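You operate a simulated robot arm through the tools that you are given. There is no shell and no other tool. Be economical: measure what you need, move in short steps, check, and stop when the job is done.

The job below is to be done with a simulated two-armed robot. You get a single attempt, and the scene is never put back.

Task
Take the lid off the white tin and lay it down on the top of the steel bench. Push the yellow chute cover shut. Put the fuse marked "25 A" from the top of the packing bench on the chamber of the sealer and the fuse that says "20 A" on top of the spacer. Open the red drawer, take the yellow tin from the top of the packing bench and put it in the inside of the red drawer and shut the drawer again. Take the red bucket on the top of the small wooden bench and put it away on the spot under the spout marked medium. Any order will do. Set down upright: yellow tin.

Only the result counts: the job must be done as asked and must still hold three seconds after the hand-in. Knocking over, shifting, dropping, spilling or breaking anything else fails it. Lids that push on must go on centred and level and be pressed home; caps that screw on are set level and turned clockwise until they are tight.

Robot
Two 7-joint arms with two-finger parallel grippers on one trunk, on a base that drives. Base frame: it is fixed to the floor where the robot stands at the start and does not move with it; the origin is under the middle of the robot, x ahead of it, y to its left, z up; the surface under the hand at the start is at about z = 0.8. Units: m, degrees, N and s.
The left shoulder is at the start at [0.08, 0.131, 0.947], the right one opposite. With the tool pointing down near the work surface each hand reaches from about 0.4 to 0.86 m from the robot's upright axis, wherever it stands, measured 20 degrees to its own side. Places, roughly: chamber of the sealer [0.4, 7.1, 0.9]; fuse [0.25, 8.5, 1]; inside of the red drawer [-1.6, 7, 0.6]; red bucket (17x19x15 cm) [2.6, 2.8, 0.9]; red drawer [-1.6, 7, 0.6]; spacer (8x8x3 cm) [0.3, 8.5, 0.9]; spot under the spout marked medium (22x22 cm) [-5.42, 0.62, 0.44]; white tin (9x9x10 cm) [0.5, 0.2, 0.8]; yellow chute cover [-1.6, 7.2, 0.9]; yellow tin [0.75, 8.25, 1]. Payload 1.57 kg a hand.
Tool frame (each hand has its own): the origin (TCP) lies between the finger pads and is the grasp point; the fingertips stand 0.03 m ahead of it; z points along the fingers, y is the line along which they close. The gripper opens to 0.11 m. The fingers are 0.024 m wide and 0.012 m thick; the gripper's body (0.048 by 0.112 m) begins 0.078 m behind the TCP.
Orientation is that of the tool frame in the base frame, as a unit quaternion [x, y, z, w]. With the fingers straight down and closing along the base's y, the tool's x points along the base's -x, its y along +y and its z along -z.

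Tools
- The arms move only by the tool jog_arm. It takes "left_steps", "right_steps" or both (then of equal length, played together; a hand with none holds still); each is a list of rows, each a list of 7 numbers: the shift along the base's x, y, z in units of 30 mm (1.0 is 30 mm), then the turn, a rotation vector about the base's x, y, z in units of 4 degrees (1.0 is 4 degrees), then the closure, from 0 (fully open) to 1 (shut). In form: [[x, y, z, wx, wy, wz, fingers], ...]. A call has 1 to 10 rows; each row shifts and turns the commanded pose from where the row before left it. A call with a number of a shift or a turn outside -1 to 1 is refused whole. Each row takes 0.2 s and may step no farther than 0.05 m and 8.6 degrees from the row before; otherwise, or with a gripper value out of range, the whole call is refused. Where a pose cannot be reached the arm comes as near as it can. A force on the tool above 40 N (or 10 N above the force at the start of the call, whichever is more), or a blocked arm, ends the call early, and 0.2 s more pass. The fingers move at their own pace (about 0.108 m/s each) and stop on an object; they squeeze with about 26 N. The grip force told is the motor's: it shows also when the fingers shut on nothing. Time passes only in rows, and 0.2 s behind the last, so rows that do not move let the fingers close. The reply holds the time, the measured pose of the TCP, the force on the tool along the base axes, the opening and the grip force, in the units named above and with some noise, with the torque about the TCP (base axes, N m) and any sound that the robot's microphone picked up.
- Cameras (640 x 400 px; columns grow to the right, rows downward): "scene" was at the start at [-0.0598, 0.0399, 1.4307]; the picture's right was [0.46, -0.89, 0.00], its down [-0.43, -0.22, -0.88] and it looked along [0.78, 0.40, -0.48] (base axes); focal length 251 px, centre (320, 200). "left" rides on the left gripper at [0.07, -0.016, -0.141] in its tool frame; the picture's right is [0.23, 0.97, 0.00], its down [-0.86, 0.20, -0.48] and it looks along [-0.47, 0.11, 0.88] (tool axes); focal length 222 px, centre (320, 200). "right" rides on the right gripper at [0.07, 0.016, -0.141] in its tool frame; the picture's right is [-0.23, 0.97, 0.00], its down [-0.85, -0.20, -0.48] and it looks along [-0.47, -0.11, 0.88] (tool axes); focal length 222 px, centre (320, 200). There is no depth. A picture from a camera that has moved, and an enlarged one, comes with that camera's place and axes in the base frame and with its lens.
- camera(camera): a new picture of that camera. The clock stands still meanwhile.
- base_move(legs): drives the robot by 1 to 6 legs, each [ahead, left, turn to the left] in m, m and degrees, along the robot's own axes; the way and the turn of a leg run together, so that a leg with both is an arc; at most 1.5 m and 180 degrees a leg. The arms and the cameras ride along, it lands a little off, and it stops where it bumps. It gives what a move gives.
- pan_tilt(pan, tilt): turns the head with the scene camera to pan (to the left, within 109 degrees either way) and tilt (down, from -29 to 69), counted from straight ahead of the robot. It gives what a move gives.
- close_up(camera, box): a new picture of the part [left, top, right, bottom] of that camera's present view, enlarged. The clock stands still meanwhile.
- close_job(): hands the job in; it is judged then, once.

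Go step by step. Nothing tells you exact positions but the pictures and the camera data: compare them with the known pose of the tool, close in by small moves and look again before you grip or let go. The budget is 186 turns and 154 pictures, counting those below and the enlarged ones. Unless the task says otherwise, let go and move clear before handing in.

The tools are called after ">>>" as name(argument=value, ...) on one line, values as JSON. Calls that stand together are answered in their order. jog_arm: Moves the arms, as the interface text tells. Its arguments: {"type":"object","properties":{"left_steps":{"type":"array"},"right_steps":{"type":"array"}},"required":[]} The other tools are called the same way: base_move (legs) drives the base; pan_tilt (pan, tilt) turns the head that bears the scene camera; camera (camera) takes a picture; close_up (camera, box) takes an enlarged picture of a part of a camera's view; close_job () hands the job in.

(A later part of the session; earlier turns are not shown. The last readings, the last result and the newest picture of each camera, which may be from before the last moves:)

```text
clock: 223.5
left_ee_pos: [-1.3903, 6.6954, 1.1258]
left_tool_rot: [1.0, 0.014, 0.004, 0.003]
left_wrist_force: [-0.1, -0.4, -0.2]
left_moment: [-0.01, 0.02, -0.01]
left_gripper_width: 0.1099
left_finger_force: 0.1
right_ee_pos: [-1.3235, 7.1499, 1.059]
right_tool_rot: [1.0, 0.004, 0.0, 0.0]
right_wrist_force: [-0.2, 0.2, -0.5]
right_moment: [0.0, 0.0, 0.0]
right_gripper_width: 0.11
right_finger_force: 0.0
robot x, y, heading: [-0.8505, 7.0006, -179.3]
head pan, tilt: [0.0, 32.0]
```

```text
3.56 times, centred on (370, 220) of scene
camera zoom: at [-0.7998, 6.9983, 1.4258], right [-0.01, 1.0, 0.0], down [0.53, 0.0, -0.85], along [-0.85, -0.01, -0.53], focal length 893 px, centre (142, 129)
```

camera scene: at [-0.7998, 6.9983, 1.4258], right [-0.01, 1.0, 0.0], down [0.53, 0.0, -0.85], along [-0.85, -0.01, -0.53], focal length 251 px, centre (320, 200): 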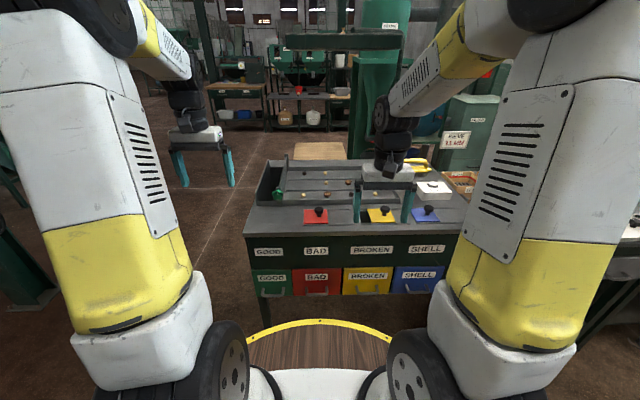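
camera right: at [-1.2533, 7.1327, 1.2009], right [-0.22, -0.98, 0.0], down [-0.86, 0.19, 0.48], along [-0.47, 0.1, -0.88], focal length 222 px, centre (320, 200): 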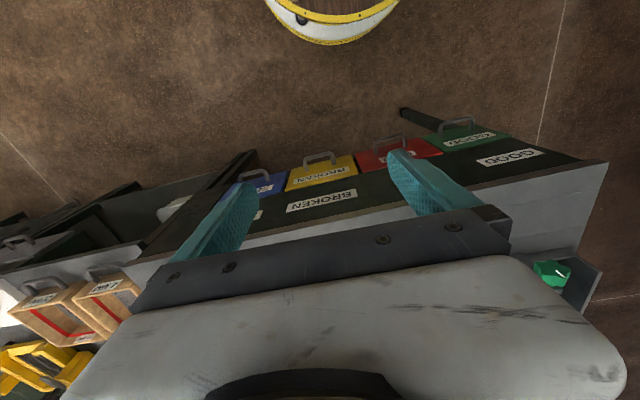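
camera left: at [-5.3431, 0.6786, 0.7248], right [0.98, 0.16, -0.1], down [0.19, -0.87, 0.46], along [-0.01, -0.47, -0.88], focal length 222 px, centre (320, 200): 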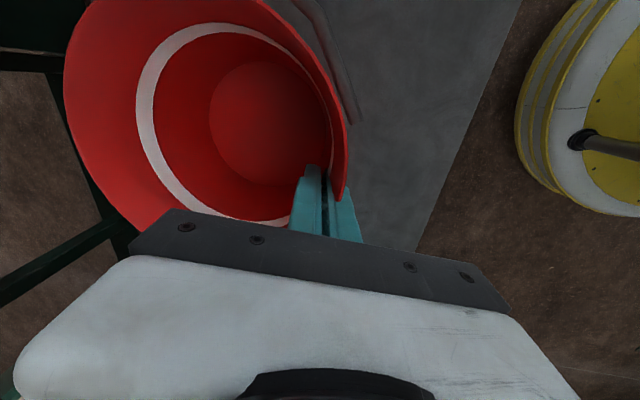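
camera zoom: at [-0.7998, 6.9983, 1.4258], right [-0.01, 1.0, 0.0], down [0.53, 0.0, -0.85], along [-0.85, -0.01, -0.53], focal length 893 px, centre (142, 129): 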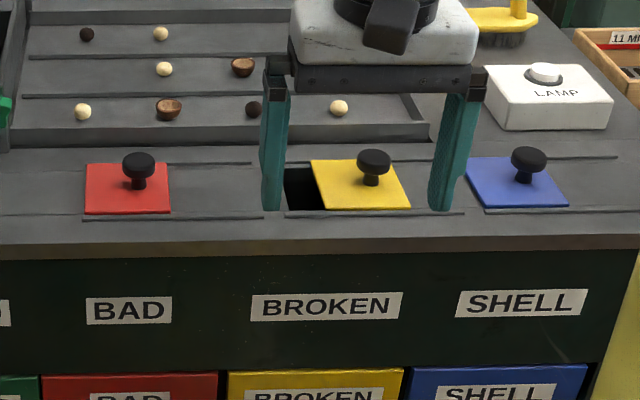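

Knob at about [-1.546, 7.223, 0.918]. I bring the right hand over it.

>>> jog_arm(right_steps=[[-1, 0.4, 0, 0, 0, 0, 0.3], [-1, 0.4, 0, 0, 0, 0, 0.3], [-1, 0.4, 0, 0, 0, 0, 0.3], [-1, 0.4, 0, 0, 0, 0, 0.3], [-1, 0.4, 0, 0, 0, 0, 0.3], [-1, 0.4, 0, 0, 0, 0, 0.3], [-1, 0, 0, 0, 0, 0, 0.3], [-0.4, 0, -1, 0, 0, 0, 0.3], [0, 0, -1, 0, 0, 0, 0.3]])

>>> camera(camera="right")

>>> close_up(camera="scene", box=[280, 170, 460, 270])

```text
clock: 225.5
left_ee_pos: [-1.3903, 6.6959, 1.1263]
left_tool_rot: [1.0, 0.014, 0.003, 0.003]
left_wrist_force: [1.1, 0.1, 1.3]
left_moment: [-0.03, 0.0, 0.02]
left_gripper_width: 0.11
left_finger_force: 0.1
right_ee_pos: [-1.5452, 7.2204, 0.9998]
right_tool_rot: [1.0, 0.004, 0.0, 0.001]
right_wrist_force: [0.7, 0.0, -0.1]
right_moment: [0.0, -0.01, 0.03]
right_gripper_width: 0.0771
right_finger_force: 0.0
robot x, y, heading: [-0.8523, 6.9991, -179.5]
head pan, tilt: [0.0, 32.0]
```

```text
92 pictures are left
camera right: at [-1.4751, 7.2043, 1.1405], right [-0.22, -0.98, 0.0], down [-0.86, 0.19, 0.48], along [-0.47, 0.1, -0.88], focal length 222 px, centre (320, 200)
```

right: 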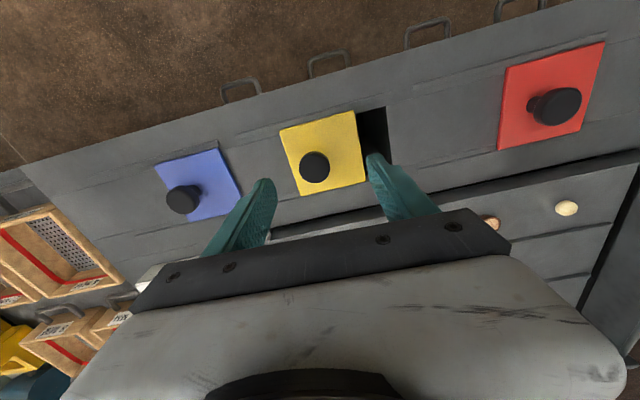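

```text
3.56 times, centred on (370, 220) of scene
camera zoom: at [-0.7998, 6.9982, 1.4258], right [-0.01, 1.0, 0.0], down [0.53, 0.01, -0.85], along [-0.85, -0.01, -0.53], focal length 893 px, centre (142, 129)
```

zoom: 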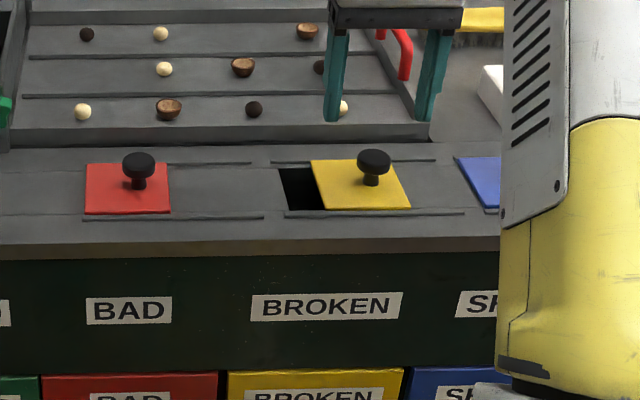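

>>> jog_arm(right_steps=[[-0.2, 0.15, -1, 0, 0, 0, 0.3], [0, 0, -1, 0, 0, 0, 0.3], [0, 0, -0.4, 0, 0, 0, 0.5], [0, 0, 0, 0, 0, 0, 0.8], [0, 0, 0, 0, 0, 0, 1], [0, 0, 0, 0, 0, 0, 1]])

>>> close_up(camera="scene", box=[280, 170, 460, 270])

```text
clock: 226.9
left_ee_pos: [-1.3913, 6.6969, 1.1252]
left_tool_rot: [1.0, 0.014, 0.004, 0.004]
left_wrist_force: [0.6, 0.8, -0.2]
left_moment: [-0.02, -0.01, -0.01]
left_gripper_width: 0.1101
left_finger_force: 0.1
right_ee_pos: [-1.5517, 7.2257, 0.9269]
right_tool_rot: [1.0, 0.005, 0.0, 0.0]
right_wrist_force: [1.6, 0.3, -5.8]
right_moment: [0.02, 0.59, -0.21]
right_gripper_width: 0.0339
right_finger_force: 41.1
robot x, y, heading: [-0.8501, 6.9981, -179.6]
head pan, tilt: [0.0, 32.0]
```

```text
3.56 times, centred on (370, 220) of scene
camera zoom: at [-0.8001, 6.9983, 1.4258], right [-0.01, 1.0, 0.0], down [0.53, 0.0, -0.85], along [-0.85, -0.01, -0.53], focal length 893 px, centre (142, 129)
```

zoom: 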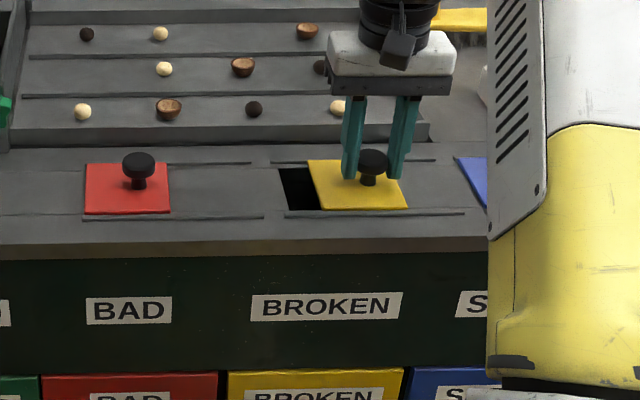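

Knob gripped. I slide it left in small steps.

>>> jog_arm(right_steps=[[0, -0.25, 0, 0, 0, 0, 1], [0, -0.25, 0, 0, 0, 0, 1], [0, -0.25, 0, 0, 0, 0, 1], [0, -0.25, 0, 0, 0, 0, 1]])

>>> close_up(camera="scene", box=[280, 170, 460, 270])

```text
clock: 227.9
left_ee_pos: [-1.3921, 6.6955, 1.1254]
left_tool_rot: [1.0, 0.013, 0.003, 0.003]
left_wrist_force: [-0.5, 0.0, -0.1]
left_moment: [-0.01, 0.0, -0.02]
left_gripper_width: 0.1098
left_finger_force: 0.1
right_ee_pos: [-1.5508, 7.1963, 0.9265]
right_tool_rot: [1.0, 0.004, 0.001, 0.0]
right_wrist_force: [4.3, 0.3, -15.1]
right_moment: [0.25, -0.01, -0.17]
right_gripper_width: 0.0338
right_finger_force: 41.8
robot x, y, heading: [-0.8472, 7.0002, -179.6]
head pan, tilt: [0.0, 32.0]
```

```text
3.56 times, centred on (370, 220) of scene
camera zoom: at [-0.8003, 6.9984, 1.4258], right [-0.01, 1.0, 0.0], down [0.53, 0.0, -0.85], along [-0.85, -0.01, -0.53], focal length 893 px, centre (142, 129)
```

zoom: 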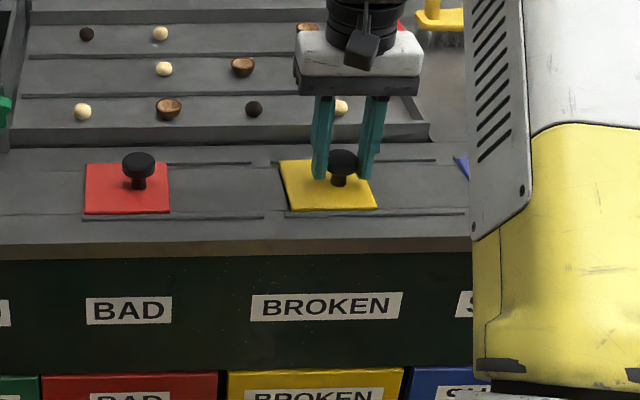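

Almost shut; I push on to the stop.

>>> jog_arm(right_steps=[[0, -0.12, 0, 0, 0, 0, 1], [0, -0.12, 0, 0, 0, 0, 1], [0, -0.12, 0, 0, 0, 0, 1]])

>>> close_up(camera="scene", box=[280, 170, 460, 270])

```text
clock: 228.7
left_ee_pos: [-1.3918, 6.6977, 1.1258]
left_tool_rot: [1.0, 0.013, 0.004, 0.004]
left_wrist_force: [-0.1, -0.3, 0.1]
left_moment: [-0.02, 0.01, -0.01]
left_gripper_width: 0.1103
left_finger_force: 0.1
right_ee_pos: [-1.551, 7.1889, 0.9272]
right_tool_rot: [1.0, 0.004, 0.0, -0.001]
right_wrist_force: [8.2, 16.8, -12.3]
right_moment: [0.09, -0.91, 0.14]
right_gripper_width: 0.0338
right_finger_force: 41.8
robot x, y, heading: [-0.8502, 6.9973, -179.4]
head pan, tilt: [0.0, 32.0]
```

```text
3.56 times, centred on (370, 220) of scene
camera zoom: at [-0.8001, 6.9991, 1.4258], right [-0.01, 1.0, 0.0], down [0.53, 0.0, -0.85], along [-0.85, -0.01, -0.53], focal length 893 px, centre (142, 129)
```

zoom: 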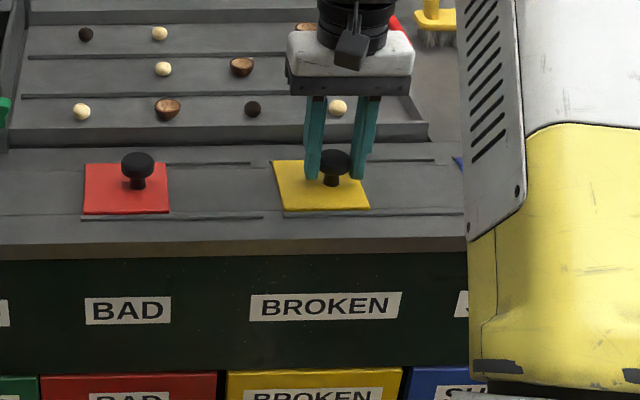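

The cover is at its stop, shut. I release the knob, raise the right hand, and back off to work on the drawer with the left hand.

>>> jog_arm(right_steps=[[0, 0, 0, 0, 0, 0, 0.5], [0, 0, 0, 0, 0, 0, 0.5], [0, 0, 1, 0, 0, 0, 0.5], [0, 0, 1, 0, 0, 0, 0.3], [0, 0, 1, 0, 0, 0, 0], [0, 0, 1, 0, 0, 0, 0], [0.5, 0, 1, 0, 0, 0, 0], [1, 0, 0.5, 0, 0, 0, 0], [1, 0, 0, 0, 0, 0, 0], [1, 0, 0, 0, 0, 0, 0]])

>>> close_up(camera="scene", box=[280, 170, 460, 270])

>>> base_move(legs=[[-0.35, -0.17, 0]])

>>> jog_arm(left_steps=[[0, 0, 0, 1, 1, 1, 0.3], [0, 0, 0, 1, 1, 1, 0.3], [0, 0, 0, 1, 1, 1, 0.3], [0, 0, 0, 1, 1, 1, 0.3], [0, 0, 0, 1, 1, 1, 0.3], [0, 0, 0, 1, 1, 1, 0.3], [0, 0, 0, 1, 1, 1, 0.3], [0, 0, 0, 1, 1, 1, 0.3]])

```text
clock: 230.9
left_ee_pos: [-1.3911, 6.695, 1.126]
left_tool_rot: [1.0, 0.014, 0.004, 0.003]
left_wrist_force: [0.9, -0.7, 0.3]
left_moment: [0.02, 0.01, -0.01]
left_gripper_width: 0.1099
left_finger_force: 0.0
right_ee_pos: [-1.444, 7.1848, 1.0922]
right_tool_rot: [1.0, 0.004, 0.0, 0.0]
right_wrist_force: [-0.4, 1.2, -0.4]
right_moment: [-0.07, -0.06, 0.02]
right_gripper_width: 0.11
right_finger_force: 0.0
robot x, y, heading: [-0.8519, 6.9986, -179.6]
head pan, tilt: [0.0, 32.0]
```

```text
3.56 times, centred on (370, 220) of scene
camera zoom: at [-0.8003, 6.9982, 1.4258], right [-0.01, 1.0, 0.0], down [0.53, 0.01, -0.85], along [-0.85, -0.01, -0.53], focal length 893 px, centre (142, 129)
```

zoom: 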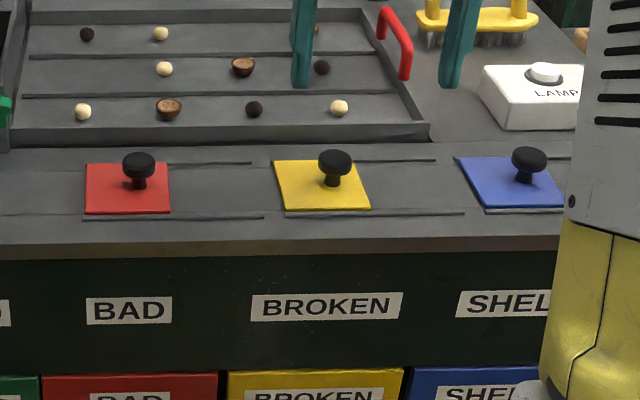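

```text
clock: 233.3
left_ee_pos: [-1.0443, 6.8729, 1.1254]
left_tool_rot: [1.0, 0.01, 0.003, 0.003]
left_wrist_force: [-1.2, 0.6, -0.3]
left_moment: [-0.01, -0.01, 0.02]
left_gripper_width: 0.1101
left_finger_force: 0.0
right_ee_pos: [-1.0962, 7.3607, 1.0917]
right_tool_rot: [1.0, 0.002, 0.0, 0.0]
right_wrist_force: [-0.2, -0.5, 0.2]
right_moment: [0.0, -0.02, -0.02]
right_gripper_width: 0.1103
right_finger_force: 0.0
robot x, y, heading: [-0.5057, 7.1746, -179.8]
head pan, tilt: [0.0, 32.0]
```

```text
clock: 235.1
left_ee_pos: [-1.0438, 6.8725, 1.1263]
left_tool_rot: [0.884, 0.28, -0.262, -0.268]
left_wrist_force: [0.6, -0.8, 0.5]
left_moment: [0.03, 0.02, -0.03]
left_gripper_width: 0.0768
left_finger_force: 0.1
right_ee_pos: [-1.095, 7.3612, 1.0917]
right_tool_rot: [1.0, 0.002, 0.0, 0.0]
right_wrist_force: [-0.6, -0.2, -0.3]
right_moment: [0.0, -0.02, -0.01]
right_gripper_width: 0.1099
right_finger_force: 0.2
robot x, y, heading: [-0.5029, 7.1701, -179.8]
head pan, tilt: [0.0, 32.0]
```

Rotation goes fine; I complete it while lowering.

>>> jog_arm(left_steps=[[0, 0, -0.5, 1, 1, 1, 0.3], [0, 0, -0.5, 1, 1, 1, 0.3], [0, 0, -0.5, 1, 1, 1, 0.3], [0, 0, -1, 1, 1, 1, 0.3], [0, 0, -1, 1, 1, 1, 0.3], [0, 0, -1, 1, 1, 1, 0.3], [0, 0, -1, 1, 1, 1, 0.3], [0, 0, -1, 1, 1, 1, 0.3], [0, 0, -1, 1, 1, 1, 0.3], [0, 0, -1, 0.33, 0.33, 0.33, 0.3]])

>>> camera(camera="scene")

>>> camera(camera="left")

```text
clock: 237.3
left_ee_pos: [-1.0432, 6.8739, 0.8705]
left_tool_rot: [-0.497, -0.505, 0.492, 0.506]
left_wrist_force: [0.6, 1.1, 0.0]
left_moment: [0.05, -0.04, 0.02]
left_gripper_width: 0.0768
left_finger_force: 0.0
right_ee_pos: [-1.0953, 7.3609, 1.0931]
right_tool_rot: [1.0, 0.001, 0.0, -0.001]
right_wrist_force: [1.4, -0.8, 0.3]
right_moment: [0.0, -0.01, -0.01]
right_gripper_width: 0.1098
right_finger_force: 0.1
robot x, y, heading: [-0.4993, 7.172, -179.9]
head pan, tilt: [0.0, 32.0]
```

```text
86 pictures are left
camera scene: at [-0.4511, 7.1717, 1.4258], right [0.0, 1.0, 0.0], down [0.53, 0.0, -0.85], along [-0.85, 0.0, -0.53], focal length 251 px, centre (320, 200)
```

scene: 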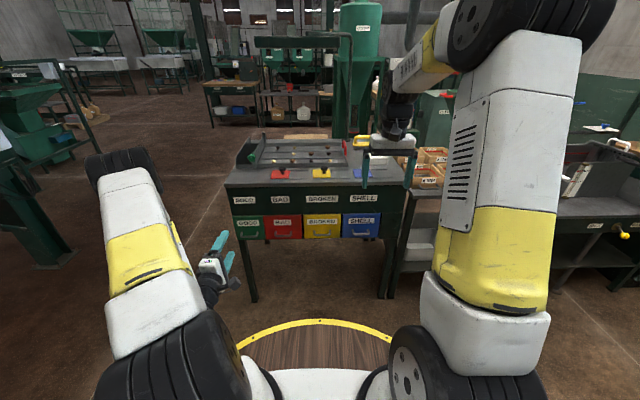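

```text
85 pictures are left
camera left: at [-0.9019, 6.9436, 0.8897], right [0.01, 0.25, -0.97], down [0.48, -0.85, -0.22], along [-0.88, -0.46, -0.12], focal length 222 px, centre (320, 200)
```

left: 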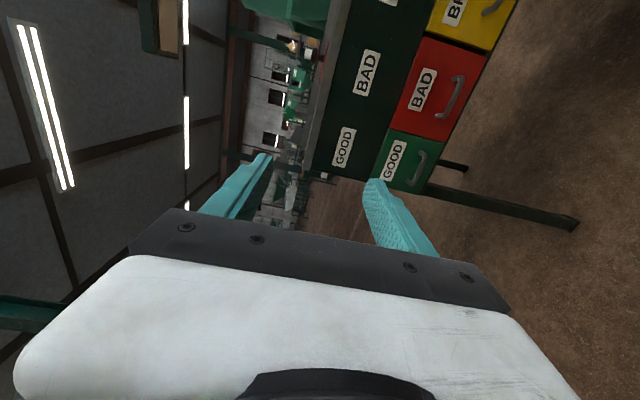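

>>> close_up(camera="scene", box=[230, 190, 390, 290])

>>> close_up(camera="left", box=[340, 20, 500, 200])

```text
4.00 times, centred on (310, 240) of scene
camera zoom: at [-0.4511, 7.1717, 1.4258], right [0.0, 1.0, 0.0], down [0.53, 0.0, -0.85], along [-0.85, 0.0, -0.53], focal length 1004 px, centre (360, 40)
```

zoom: 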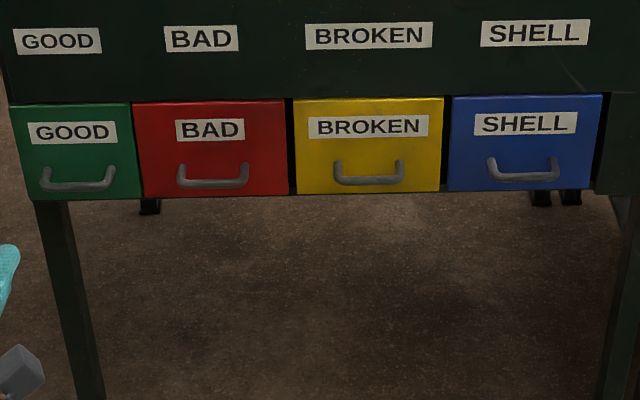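

```text
2.22 times, centred on (420, 110) of left
camera zoom: at [-0.9019, 6.9436, 0.8897], right [0.01, 0.25, -0.97], down [0.48, -0.85, -0.22], along [-0.88, -0.46, -0.12], focal length 494 px, centre (98, 400)
```

zoom: 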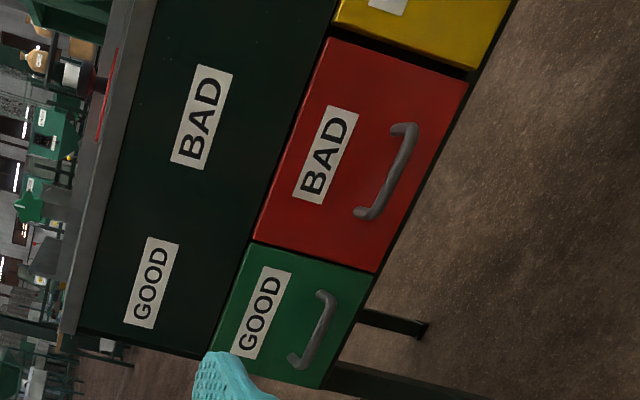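

Handle bar centre: about [-1.442, 6.983, 0.595]. I drive 0.2 m nearer and align the left hand in front of it.

>>> base_move(legs=[[0.2, 0, 0]])

>>> jog_arm(left_steps=[[0, 0.36, -1, 0, 0, 0, 0.5], [0, 0.36, -1, 0, 0, 0, 0.5], [0, 0.36, -1, 0, 0, 0, 0.5], [0, 0.36, -1, 0, 0, 0, 0.5], [0, 0.36, -1, 0, 0, 0, 0.5], [0, 0.36, -1, 0, 0, 0, 0.5], [0, 0.36, -1, 0, 0, 0, 0.5], [0, 0.36, -1, 0, 0, 0, 0.5], [0, 0.36, -1, 0, 0, 0, 0.5], [0, 0.36, -0.2, 0, 0, 0, 0.5]])

>>> camera(camera="left")

>>> camera(camera="scene")

```text
clock: 238.9
left_ee_pos: [-1.2411, 6.8726, 0.8718]
left_tool_rot: [0.497, 0.506, -0.491, -0.505]
left_wrist_force: [-0.5, -0.7, -0.6]
left_moment: [-0.03, 0.01, -0.01]
left_gripper_width: 0.0768
left_finger_force: 0.1
right_ee_pos: [-1.2939, 7.3596, 1.0916]
right_tool_rot: [1.0, 0.001, 0.0, 0.0]
right_wrist_force: [-0.3, 0.6, 0.0]
right_moment: [0.02, -0.01, -0.03]
right_gripper_width: 0.1103
right_finger_force: 0.0
robot x, y, heading: [-0.6949, 7.1736, -179.8]
head pan, tilt: [0.0, 32.0]
```

```text
clock: 241.1
left_ee_pos: [-1.2413, 6.9814, 0.5954]
left_tool_rot: [0.498, 0.507, -0.491, -0.505]
left_wrist_force: [0.0, -0.9, -0.8]
left_moment: [0.0, 0.04, -0.02]
left_gripper_width: 0.055
left_finger_force: 0.0
right_ee_pos: [-1.2956, 7.36, 1.0925]
right_tool_rot: [1.0, 0.002, -0.001, 0.0]
right_wrist_force: [0.6, 0.6, 0.0]
right_moment: [0.05, 0.0, 0.02]
right_gripper_width: 0.11
right_finger_force: 0.2
robot x, y, heading: [-0.7004, 7.169, -179.9]
head pan, tilt: [0.0, 32.0]
```

```text
82 pictures are left
camera left: at [-1.1001, 7.0501, 0.6145], right [0.01, 0.25, -0.97], down [0.48, -0.85, -0.22], along [-0.88, -0.46, -0.12], focal length 222 px, centre (320, 200)
```

left: 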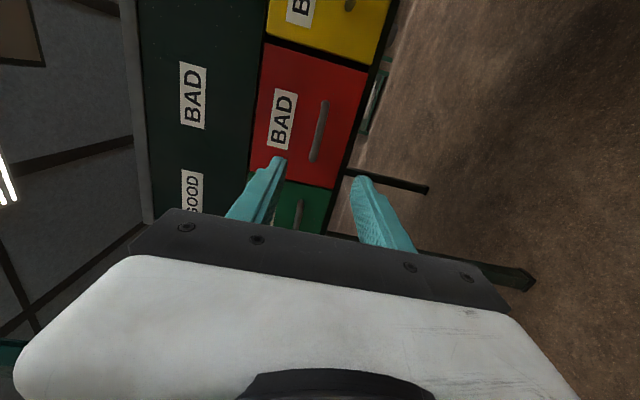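

```text
81 pictures are left
camera scene: at [-0.6496, 7.1708, 1.4258], right [0.0, 1.0, 0.0], down [0.53, 0.0, -0.85], along [-0.85, 0.0, -0.53], focal length 251 px, centre (320, 200)
```

scene: 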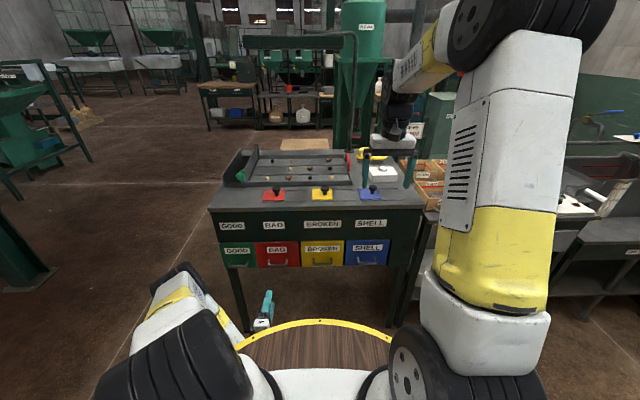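

The bar is in line with the fingers. I advance.

>>> jog_arm(left_steps=[[-1, 0, 0, 0, 0, 0, 0.5], [-1, 0, 0, 0, 0, 0, 0.5], [-1, 0, 0, 0, 0, 0, 0.5], [-1, 0, 0, 0, 0, 0, 0.5], [-1, 0, 0, 0, 0, 0, 0.5]])

>>> camera(camera="left")

```text
clock: 242.3
left_ee_pos: [-1.392, 6.9818, 0.5964]
left_tool_rot: [0.498, 0.506, -0.49, -0.505]
left_wrist_force: [-0.2, -0.6, -0.2]
left_moment: [0.0, -0.01, 0.0]
left_gripper_width: 0.0551
left_finger_force: 0.1
right_ee_pos: [-1.2928, 7.36, 1.0918]
right_tool_rot: [1.0, 0.002, 0.0, 0.0]
right_wrist_force: [0.4, -0.2, 0.1]
right_moment: [0.04, 0.0, 0.03]
right_gripper_width: 0.11
right_finger_force: 0.0
robot x, y, heading: [-0.6971, 7.1753, -179.7]
head pan, tilt: [0.0, 32.0]
```

```text
80 pictures are left
camera left: at [-1.2509, 7.0506, 0.6149], right [0.01, 0.25, -0.97], down [0.47, -0.85, -0.22], along [-0.88, -0.46, -0.13], focal length 222 px, centre (320, 200)
```

left: 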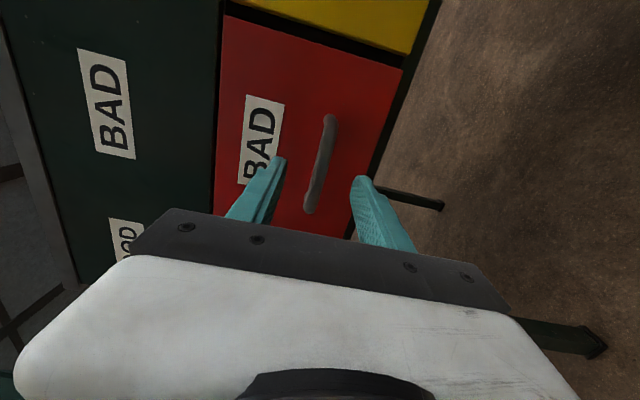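

>>> jog_arm(left_steps=[[-0.6, 0, 0, 0, 0, 0, 0.5], [-0.5, 0, 0, 0, 0, 0, 0.5], [0, 0, 0, 0, 0, 0, 0.8], [0, 0, 0, 0, 0, 0, 1], [0, 0, 0, 0, 0, 0, 1]])

>>> camera(camera="left")

```text
clock: 243.5
left_ee_pos: [-1.4251, 6.9799, 0.5961]
left_tool_rot: [-0.497, -0.505, 0.492, 0.505]
left_wrist_force: [0.2, 1.3, 9.5]
left_moment: [-0.74, 0.01, 0.26]
left_gripper_width: 0.012
left_finger_force: 29.6
right_ee_pos: [-1.2932, 7.3607, 1.0918]
right_tool_rot: [1.0, 0.002, 0.0, 0.0]
right_wrist_force: [0.2, -0.2, 0.0]
right_moment: [-0.01, 0.02, 0.03]
right_gripper_width: 0.11
right_finger_force: 0.0
robot x, y, heading: [-0.6998, 7.172, -179.4]
head pan, tilt: [0.0, 32.0]
```

```text
79 pictures are left
camera left: at [-1.2833, 7.0502, 0.6147], right [0.01, 0.25, -0.97], down [0.47, -0.85, -0.22], along [-0.88, -0.46, -0.12], focal length 222 px, centre (320, 200)
```

left: 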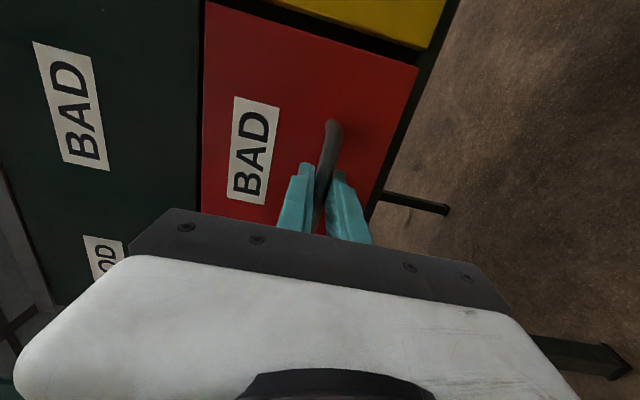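

Bar gripped. I pull the drawer out with the arm, then by backing the base.

>>> jog_arm(left_steps=[[0.5, 0, 0, 0, 0, 0, 1], [0.7, 0, 0, 0, 0, 0, 1], [0.7, 0, 0, 0, 0, 0, 1], [0.7, 0, 0, 0, 0, 0, 1], [0.7, 0, 0, 0, 0, 0, 1]])

>>> base_move(legs=[[-0.12, 0, 0]])

>>> camera(camera="scene")

```text
clock: 244.7
left_ee_pos: [-1.3245, 6.9842, 0.5957]
left_tool_rot: [-0.498, -0.504, 0.491, 0.507]
left_wrist_force: [-2.9, 19.0, 29.7]
left_moment: [-0.77, 0.14, 0.41]
left_gripper_width: 0.0124
left_finger_force: 29.9
right_ee_pos: [-1.293, 7.3611, 1.0915]
right_tool_rot: [1.0, 0.001, -0.001, 0.001]
right_wrist_force: [-0.1, 0.2, -0.7]
right_moment: [0.0, -0.03, -0.03]
right_gripper_width: 0.1102
right_finger_force: 0.1
robot x, y, heading: [-0.6998, 7.1697, -179.7]
head pan, tilt: [0.0, 32.0]
```

```text
clock: 246.0
left_ee_pos: [-1.203, 6.9777, 0.596]
left_tool_rot: [-0.496, -0.505, 0.493, 0.505]
left_wrist_force: [-21.2, 8.2, 21.8]
left_moment: [-0.73, 0.17, -0.37]
left_gripper_width: 0.0122
left_finger_force: 29.6
right_ee_pos: [-1.1704, 7.3603, 1.0925]
right_tool_rot: [1.0, 0.002, 0.0, -0.001]
right_wrist_force: [0.3, 0.4, 0.1]
right_moment: [0.03, 0.04, 0.02]
right_gripper_width: 0.1099
right_finger_force: 0.0
robot x, y, heading: [-0.5778, 7.1724, -179.8]
head pan, tilt: [0.0, 32.0]
```

```text
78 pictures are left
camera scene: at [-0.5262, 7.1716, 1.4258], right [0.0, 1.0, 0.0], down [0.53, 0.0, -0.85], along [-0.85, 0.0, -0.53], focal length 251 px, centre (320, 200)
```

scene: 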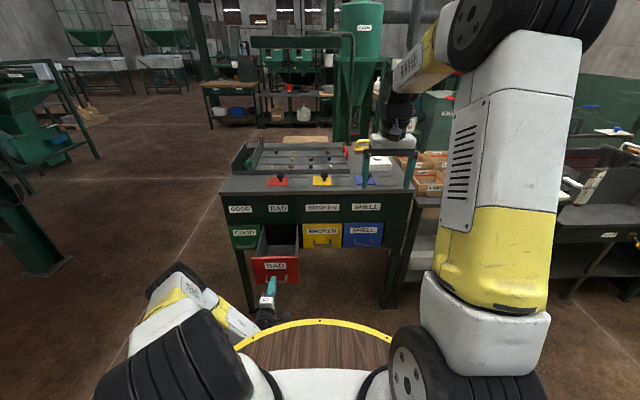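

The drawer is open about 22 cm. I release, back the base straight off, then raise and restore the left hand.

>>> jog_arm(left_steps=[[0, 0, 0, 0, 0, 0, 0.7], [0, 0, 0, 0, 0, 0, 0.5], [0, 0, 0, 0, 0, 0, 0.5]])

>>> base_move(legs=[[-0.2, 0, 0]])

>>> jog_arm(left_steps=[[0, -0.3, 1, 0, 0, 0, 0.3], [0, -0.3, 1, -1, -1, -1, 0], [0, -0.3, 1, -1, -1, -1, 0], [0, -0.3, 1, -1, -1, -1, 0], [0, -0.3, 1, -1, -1, -1, 0], [0, -0.3, 1, -1, -1, -1, 0], [0, -0.3, 1, -1, -1, -1, 0], [0, 0, 1, -1, -1, -1, 0], [0, 0, 1, -1, -1, -1, 0], [0, 0, 1, -1, -1, -1, 0]])

>>> jog_arm(left_steps=[[0, 0, 1, -1, -1, -1, 0], [0, 0, 1, -1, -1, -1, 0], [0, 0, 1, -1, -1, -1, 0], [0, 0, 1, -1, -1, -1, 0], [0, 0, 1, -1, -1, -1, 0], [0, 0, 1, -1, -1, -1, 0], [0, 0, 1, -1, -1, -1, 0], [0, 0, 1, -1, -1, -1, 0], [0, 0, 0, -0.33, -0.33, -0.33, 0]])

>>> camera(camera="scene")

```text
clock: 246.8
left_ee_pos: [-1.203, 6.981, 0.5949]
left_tool_rot: [-0.496, -0.505, 0.494, 0.505]
left_wrist_force: [0.1, 0.9, 0.0]
left_moment: [-0.01, 0.03, 0.01]
left_gripper_width: 0.0551
left_finger_force: 0.0
right_ee_pos: [-1.1715, 7.3592, 1.0918]
right_tool_rot: [1.0, 0.003, 0.0, 0.0]
right_wrist_force: [0.6, 1.2, -0.5]
right_moment: [-0.02, -0.05, 0.01]
right_gripper_width: 0.1099
right_finger_force: 0.0
robot x, y, heading: [-0.5777, 7.177, -179.7]
head pan, tilt: [0.0, 32.0]
```

```text
clock: 248.3
left_ee_pos: [-1.0058, 6.9785, 0.5963]
left_tool_rot: [-0.496, -0.505, 0.494, 0.505]
left_wrist_force: [-0.4, -0.2, -0.3]
left_moment: [0.0, -0.03, 0.0]
left_gripper_width: 0.0552
left_finger_force: 0.0
right_ee_pos: [-0.9734, 7.3607, 1.0927]
right_tool_rot: [1.0, 0.003, 0.0, -0.001]
right_wrist_force: [-0.4, -0.7, 0.2]
right_moment: [0.02, -0.06, 0.01]
right_gripper_width: 0.1099
right_finger_force: 0.0
robot x, y, heading: [-0.3789, 7.173, -179.8]
head pan, tilt: [0.0, 32.0]
```

```text
clock: 250.5
left_ee_pos: [-1.0053, 6.9154, 0.895]
left_tool_rot: [0.874, 0.288, -0.274, -0.279]
left_wrist_force: [-0.8, -0.1, -0.5]
left_moment: [0.04, 0.02, -0.01]
left_gripper_width: 0.1099
left_finger_force: 0.0
right_ee_pos: [-0.9733, 7.3613, 1.0937]
right_tool_rot: [1.0, 0.002, 0.0, 0.0]
right_wrist_force: [-1.1, -0.9, 0.0]
right_moment: [0.04, -0.05, 0.0]
right_gripper_width: 0.1102
right_finger_force: 0.2
robot x, y, heading: [-0.3784, 7.1693, -179.6]
head pan, tilt: [0.0, 32.0]
```

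```text
clock: 252.5
left_ee_pos: [-1.0047, 6.9175, 1.1368]
left_tool_rot: [1.0, 0.009, 0.001, 0.002]
left_wrist_force: [-0.3, 0.3, -0.2]
left_moment: [-0.02, -0.04, 0.02]
left_gripper_width: 0.11
left_finger_force: 0.1
right_ee_pos: [-0.9734, 7.3608, 1.0917]
right_tool_rot: [1.0, 0.003, 0.0, 0.0]
right_wrist_force: [-0.4, -0.4, -0.1]
right_moment: [0.01, -0.01, 0.03]
right_gripper_width: 0.11
right_finger_force: 0.0
robot x, y, heading: [-0.3796, 7.1755, -179.6]
head pan, tilt: [0.0, 32.0]
```

```text
77 pictures are left
camera scene: at [-0.329, 7.1723, 1.4258], right [-0.01, 1.0, 0.0], down [0.53, 0.0, -0.85], along [-0.85, -0.01, -0.53], focal length 251 px, centre (320, 200)
```

scene: 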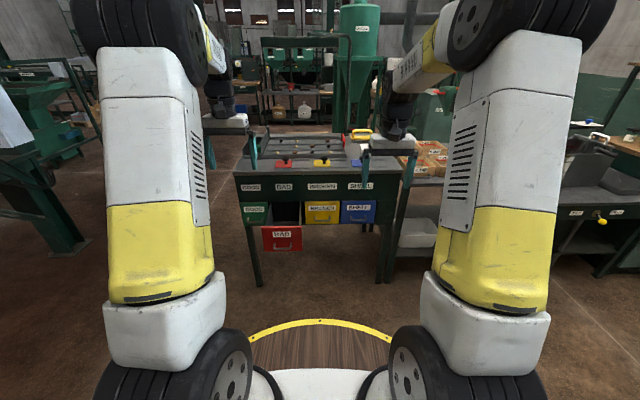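

The drawer is left open and untouched. I turn round to see the sealer and packing bench.

>>> base_move(legs=[[0.2, 0, 0], [0, -0.5, -90], [0, 0, -50]])

>>> camera(camera="scene")

```text
clock: 260.2
left_ee_pos: [0.0475, 8.0846, 1.1353]
left_tool_rot: [-0.352, 0.936, 0.001, -0.002]
left_wrist_force: [-0.7, -0.1, -1.4]
left_moment: [0.02, -0.03, -0.01]
left_gripper_width: 0.11
left_finger_force: 0.0
right_ee_pos: [0.3077, 7.7253, 1.0929]
right_tool_rot: [-0.345, 0.939, -0.001, 0.0]
right_wrist_force: [0.2, 0.1, -0.3]
right_moment: [-0.01, 0.0, -0.04]
right_gripper_width: 0.1098
right_finger_force: 0.0
robot x, y, heading: [-0.2699, 7.4858, 40.5]
head pan, tilt: [0.0, 32.0]
cut short: leg 2
```

```text
76 pictures are left
camera scene: at [-0.3075, 7.4515, 1.4258], right [0.65, -0.76, 0.0], down [-0.4, -0.34, -0.85], along [0.65, 0.55, -0.53], focal length 251 px, centre (320, 200)
```

scene: 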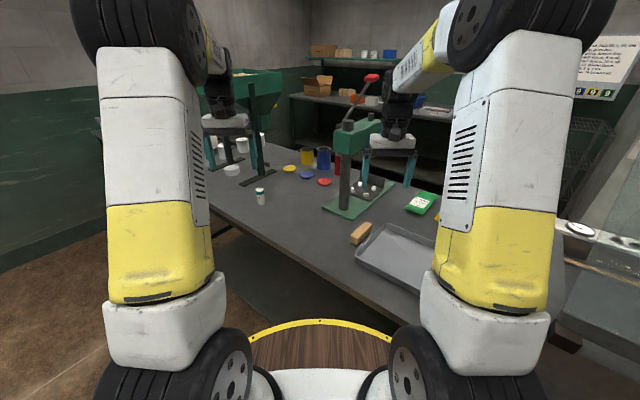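

The base touched something lightly on the arc (leg cut short), so I keep distance. I zoom in on the bench in front.

>>> close_up(camera="scene", box=[220, 100, 460, 260])

>>> close_up(camera="scene", box=[340, 160, 640, 360])

```text
2.50 times, centred on (340, 180) of scene
camera zoom: at [-0.3075, 7.4515, 1.4258], right [0.65, -0.76, 0.0], down [-0.4, -0.34, -0.85], along [0.65, 0.55, -0.53], focal length 628 px, centre (270, 250)
```

zoom: 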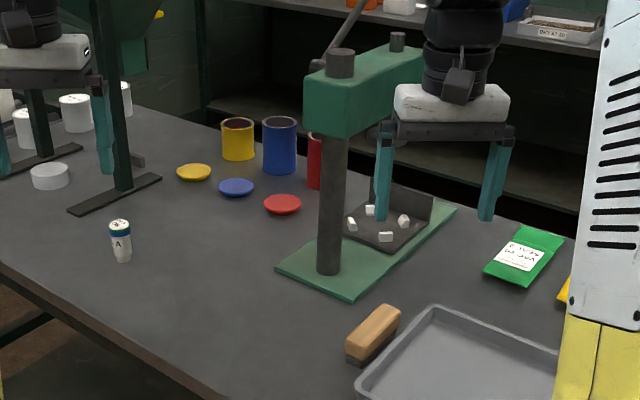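

```text
2.00 times, centred on (490, 260) of scene
camera zoom: at [-0.3075, 7.4515, 1.4258], right [0.65, -0.76, 0.0], down [-0.4, -0.34, -0.85], along [0.65, 0.55, -0.53], focal length 502 px, centre (-20, 80)
```

zoom: 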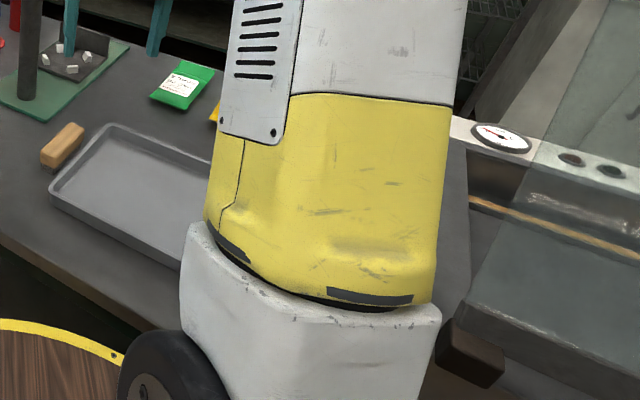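

The fuse-like cylinder stands near [0.19, 8.17] and a white disc (spacer?) near [0.25, 8.46], beside a green hopper stand. I move to face the packing bench squarely.

>>> base_move(legs=[[-0.2, 0.1, 0], [0.45, 0.5, 0], [0, 0, -40.5]])

>>> pan_tilt(pan=5, tilt=30)

>>> camera(camera="scene")

```text
clock: 267.2
left_ee_pos: [0.1749, 8.358, 1.1373]
left_tool_rot: [-0.001, 1.0, 0.002, 0.0]
left_wrist_force: [-0.5, -0.5, 0.6]
left_moment: [0.0, 0.01, 0.03]
left_gripper_width: 0.11
left_finger_force: 0.1
right_ee_pos: [0.1365, 7.9159, 1.0918]
right_tool_rot: [0.006, 1.0, 0.001, 0.0]
right_wrist_force: [-0.1, 0.0, 0.3]
right_moment: [-0.01, 0.04, 0.01]
right_gripper_width: 0.1103
right_finger_force: 0.0
robot x, y, heading: [-0.4575, 8.1128, -0.8]
head pan, tilt: [0.0, 32.0]
```

```text
clock: 267.8
left_ee_pos: [0.1751, 8.3583, 1.1354]
left_tool_rot: [-0.001, 1.0, 0.002, -0.001]
left_wrist_force: [-0.8, 0.1, -0.2]
left_moment: [0.02, 0.01, 0.01]
left_gripper_width: 0.1099
left_finger_force: 0.0
right_ee_pos: [0.1349, 7.9165, 1.0928]
right_tool_rot: [0.006, 1.0, 0.0, 0.0]
right_wrist_force: [0.7, 1.1, 0.7]
right_moment: [0.0, -0.03, -0.01]
right_gripper_width: 0.11
right_finger_force: 0.1
robot x, y, heading: [-0.4563, 8.1167, -0.6]
head pan, tilt: [5.0, 30.0]
```

```text
73 pictures are left
camera scene: at [-0.5069, 8.1209, 1.4289], right [0.07, -1.0, 0.0], down [-0.5, -0.04, -0.87], along [0.86, 0.06, -0.5], focal length 251 px, centre (320, 200)
```

scene: 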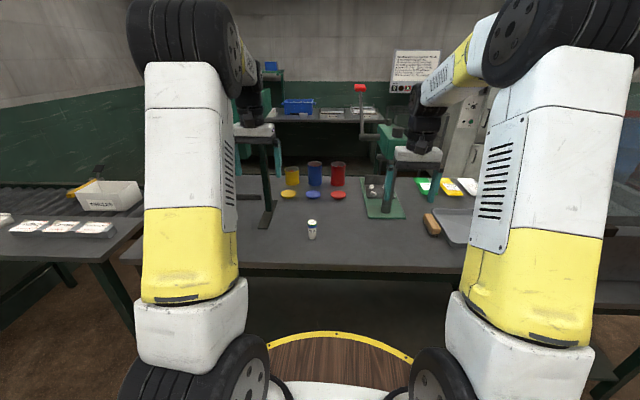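

>>> close_up(camera="scene", box=[240, 140, 420, 260])

>>> camera(camera="left")

>>> camera(camera="right")

```text
3.33 times, centred on (330, 200) of scene
camera zoom: at [-0.5069, 8.1209, 1.4289], right [0.07, -1.0, 0.0], down [-0.5, -0.04, -0.87], along [0.86, 0.06, -0.5], focal length 837 px, centre (287, 200)
```

zoom: 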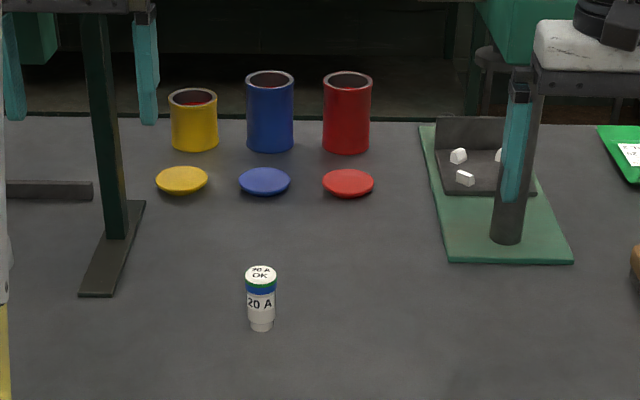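

```text
71 pictures are left
camera left: at [0.1052, 8.3431, 1.2781], right [-0.23, 0.97, 0.0], down [0.86, 0.2, 0.48], along [0.46, 0.11, -0.88], focal length 222 px, centre (320, 200)
```

left: 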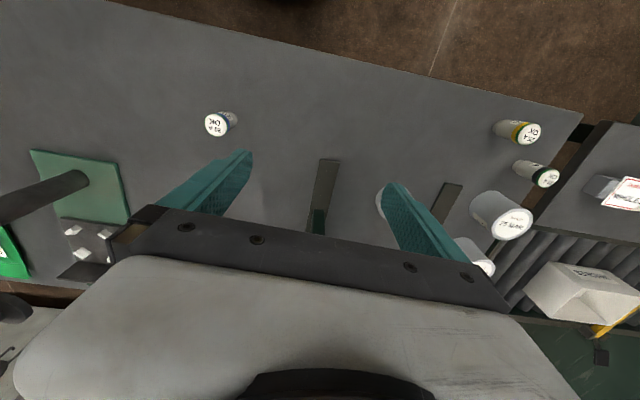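

```text
70 pictures are left
camera right: at [0.0655, 7.9327, 1.2335], right [0.24, 0.97, 0.0], down [0.85, -0.21, 0.48], along [0.46, -0.11, -0.88], focal length 222 px, centre (320, 200)
```

right: 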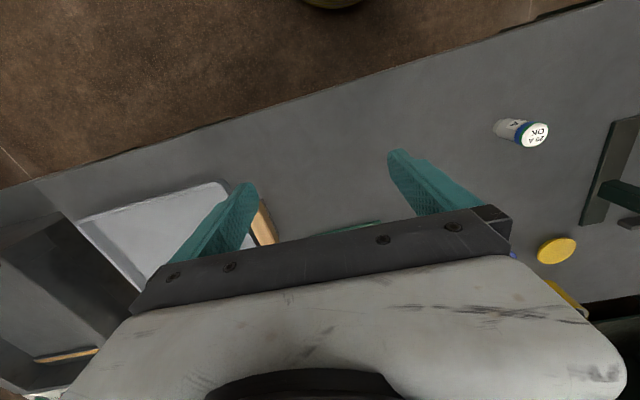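

The nearer fuse reads "20 A"; two more fuses stand at about y 8.7–8.8, and the spacer lies under the hopper stand near [0.3, 8.53]. I strafe left to see those.

>>> base_move(legs=[[-0.02, 0.42, 0.6]])

>>> camera(camera="scene")

>>> close_up(camera="scene", box=[220, 100, 430, 260])

```text
clock: 270.4
left_ee_pos: [0.1577, 8.7855, 1.1371]
left_tool_rot: [-0.004, 1.0, 0.002, -0.002]
left_wrist_force: [-1.1, 0.4, 0.9]
left_moment: [0.01, 0.0, 0.02]
left_gripper_width: 0.1102
left_finger_force: 0.1
right_ee_pos: [0.1205, 8.3425, 1.0919]
right_tool_rot: [0.004, 1.0, 0.0, 0.0]
right_wrist_force: [-0.8, -0.1, 0.4]
right_moment: [0.0, -0.03, -0.01]
right_gripper_width: 0.11
right_finger_force: 0.1
robot x, y, heading: [-0.4714, 8.5359, -0.3]
head pan, tilt: [5.0, 30.0]
```

```text
69 pictures are left
camera scene: at [-0.5231, 8.543, 1.4289], right [0.08, -1.0, 0.0], down [-0.5, -0.04, -0.87], along [0.86, 0.07, -0.5], focal length 251 px, centre (320, 200)
```

scene: 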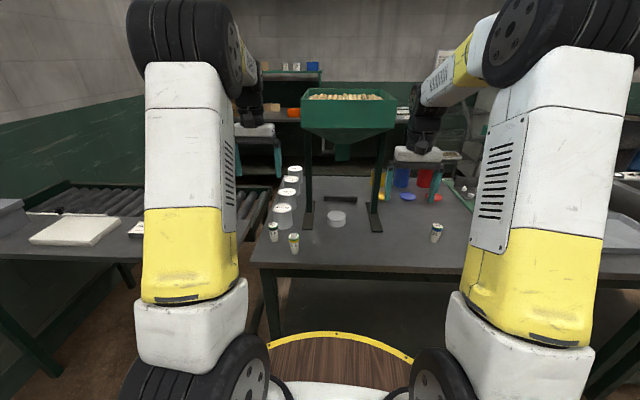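

```text
2.50 times, centred on (325, 180) of scene
camera zoom: at [-0.5231, 8.543, 1.4289], right [0.08, -1.0, 0.0], down [-0.5, -0.04, -0.87], along [0.86, 0.07, -0.5], focal length 628 px, centre (308, 250)
```

zoom: 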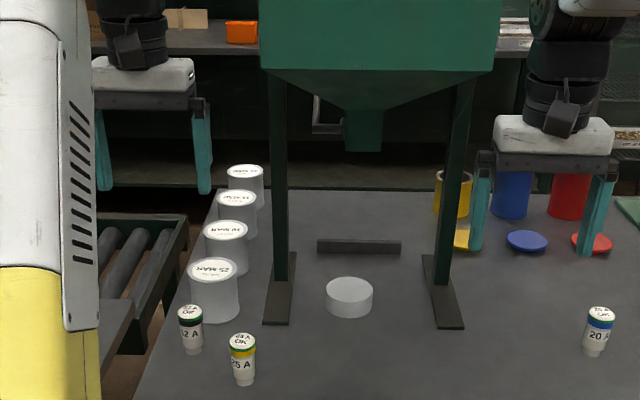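

The yellow-banded fuse at the left reads "25 A"; the spacer is at [0.314, 8.548] under the hopper spout, so I will work there with the hand pitched 45° forward. I retract both arms and pitch the left hand.

>>> jog_arm(left_steps=[[-0.7, 0, 0, 0, 0, 0, 0], [-0.7, 0, 0, 0, 0, 0, 0], [-0.7, 0, 0, 0, 0, 0, 0], [-0.7, 0, 0, 0, -1, 0, 0], [-0.5, 0, 0, 0, -1, 0, 0], [-0.5, 0, 0, 0, -1, 0, 0], [-0.5, 0, 0, 0, -1, 0, 0], [-0.5, 0, 0, 0, -1, 0, 0], [-0.2, 0, 0, 0, -1, 0, 0], [0, 0, 0, 0, -1, 0, 0]], right_steps=[[-0.5, 0, 0, 0, 0, 0, 0], [-0.5, 0, 0, 0, 0, 0, 0], [-0.5, 0, 0, 0, 0, 0, 0], [-0.5, 0, 0, 0, 0, 0, 0], [-0.5, 0, 0, 0, 0, 0, 0], [-0.5, 0, 0, 0, 0, 0, 0], [-0.5, 0, 0, 0, 0, 0, 0], [0, 0, 0, 0, 0, 0, 0], [0, 0, 0, 0, 0, 0, 0], [0, 0, 0, 0, 0, 0, 0]])

>>> jog_arm(left_steps=[[0, 0, 0, 0, -1, 0, 0], [0, 0, 0, 0, -1, 0, 0], [0, 0, 0, 0, -1, 0, 0], [0, 0, 0, 0, -1, 0, 0], [0, 0, 0, 0, -0.25, 0, 0]])

>>> base_move(legs=[[0.0, -0.22, 0], [0.13, 0, 0]])

>>> camera(camera="scene")

>>> camera(camera="left")

```text
clock: 272.6
left_ee_pos: [0.0084, 8.7852, 1.1371]
left_tool_rot: [-0.004, 0.97, 0.001, 0.242]
left_wrist_force: [-0.2, -0.3, 0.1]
left_moment: [0.02, 0.02, -0.02]
left_gripper_width: 0.11
left_finger_force: 0.1
right_ee_pos: [0.0151, 8.3415, 1.0923]
right_tool_rot: [0.004, 1.0, 0.0, 0.001]
right_wrist_force: [0.7, -1.0, -1.5]
right_moment: [-0.03, -0.02, 0.05]
right_gripper_width: 0.1099
right_finger_force: 0.1
robot x, y, heading: [-0.4721, 8.5385, -0.3]
head pan, tilt: [5.0, 30.0]
```

```text
clock: 273.8
left_ee_pos: [0.007, 8.7847, 1.1373]
left_tool_rot: [-0.005, 0.924, 0.0, 0.382]
left_wrist_force: [0.2, 0.6, 0.3]
left_moment: [-0.01, 0.01, -0.01]
left_gripper_width: 0.1101
left_finger_force: 0.1
right_ee_pos: [0.0145, 8.3428, 1.0915]
right_tool_rot: [0.004, 1.0, 0.0, 0.001]
right_wrist_force: [-0.4, -0.5, -1.1]
right_moment: [0.02, 0.01, -0.01]
right_gripper_width: 0.11
right_finger_force: 0.1
robot x, y, heading: [-0.4756, 8.5394, -0.4]
head pan, tilt: [5.0, 30.0]
```

```text
clock: 276.4
left_ee_pos: [0.1348, 8.5636, 1.137]
left_tool_rot: [-0.002, 0.924, -0.001, 0.382]
left_wrist_force: [-0.4, 0.3, 0.0]
left_moment: [0.0, 0.0, -0.04]
left_gripper_width: 0.1098
left_finger_force: 0.1
right_ee_pos: [0.1412, 8.1216, 1.0914]
right_tool_rot: [0.005, 1.0, 0.001, -0.001]
right_wrist_force: [-0.2, 0.1, -0.7]
right_moment: [-0.02, 0.0, 0.02]
right_gripper_width: 0.1098
right_finger_force: 0.1
robot x, y, heading: [-0.3467, 8.3154, -0.7]
head pan, tilt: [5.0, 30.0]
```

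```text
67 pictures are left
camera scene: at [-0.3963, 8.3251, 1.4289], right [0.08, -1.0, 0.0], down [-0.5, -0.04, -0.87], along [0.86, 0.07, -0.5], focal length 251 px, centre (320, 200)
```

scene: 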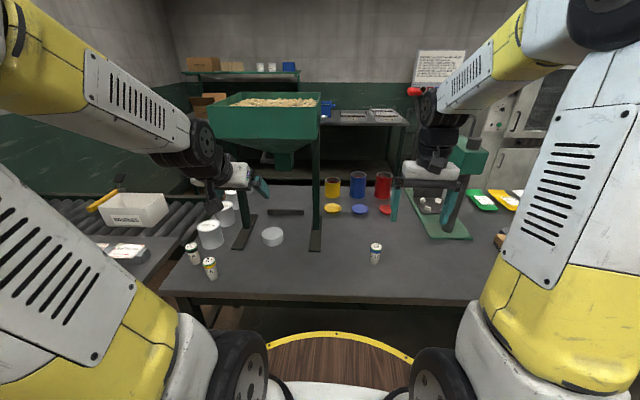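

```text
66 pictures are left
camera left: at [-0.0144, 8.5489, 1.1878], right [-0.16, 0.97, -0.16], down [0.27, 0.2, 0.94], along [0.95, 0.11, -0.29], focal length 222 px, centre (320, 200)
```

left: 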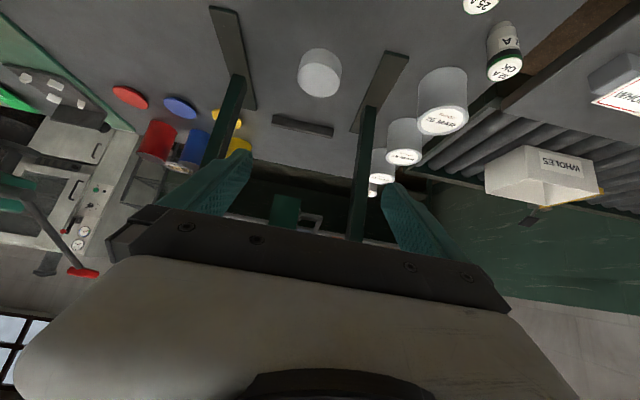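

>>> close_up(camera="scene", box=[220, 160, 420, 290])

>>> camera(camera="right")

```text
3.08 times, centred on (320, 225) of scene
camera zoom: at [-0.3963, 8.3251, 1.4289], right [0.08, -1.0, 0.0], down [-0.5, -0.04, -0.87], along [0.86, 0.07, -0.5], focal length 772 px, centre (320, 123)
```

zoom: 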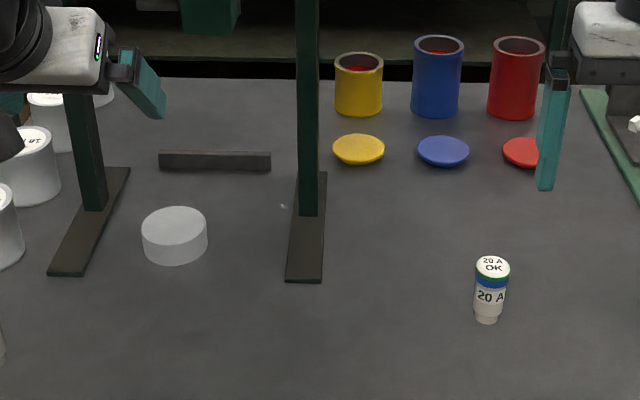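

```text
64 pictures are left
camera right: at [0.0712, 8.1385, 1.2331], right [0.24, 0.97, 0.0], down [0.85, -0.21, 0.48], along [0.47, -0.11, -0.88], focal length 222 px, centre (320, 200)
```

right: 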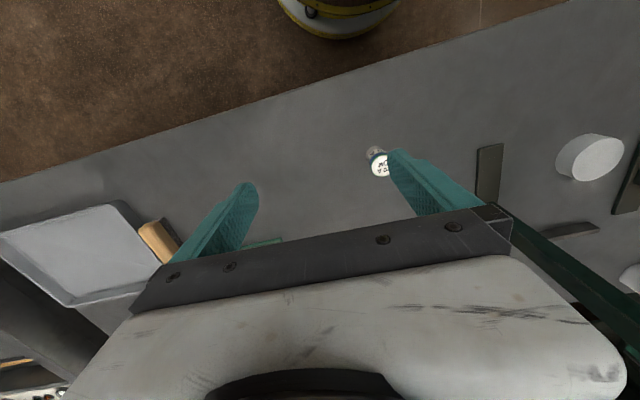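

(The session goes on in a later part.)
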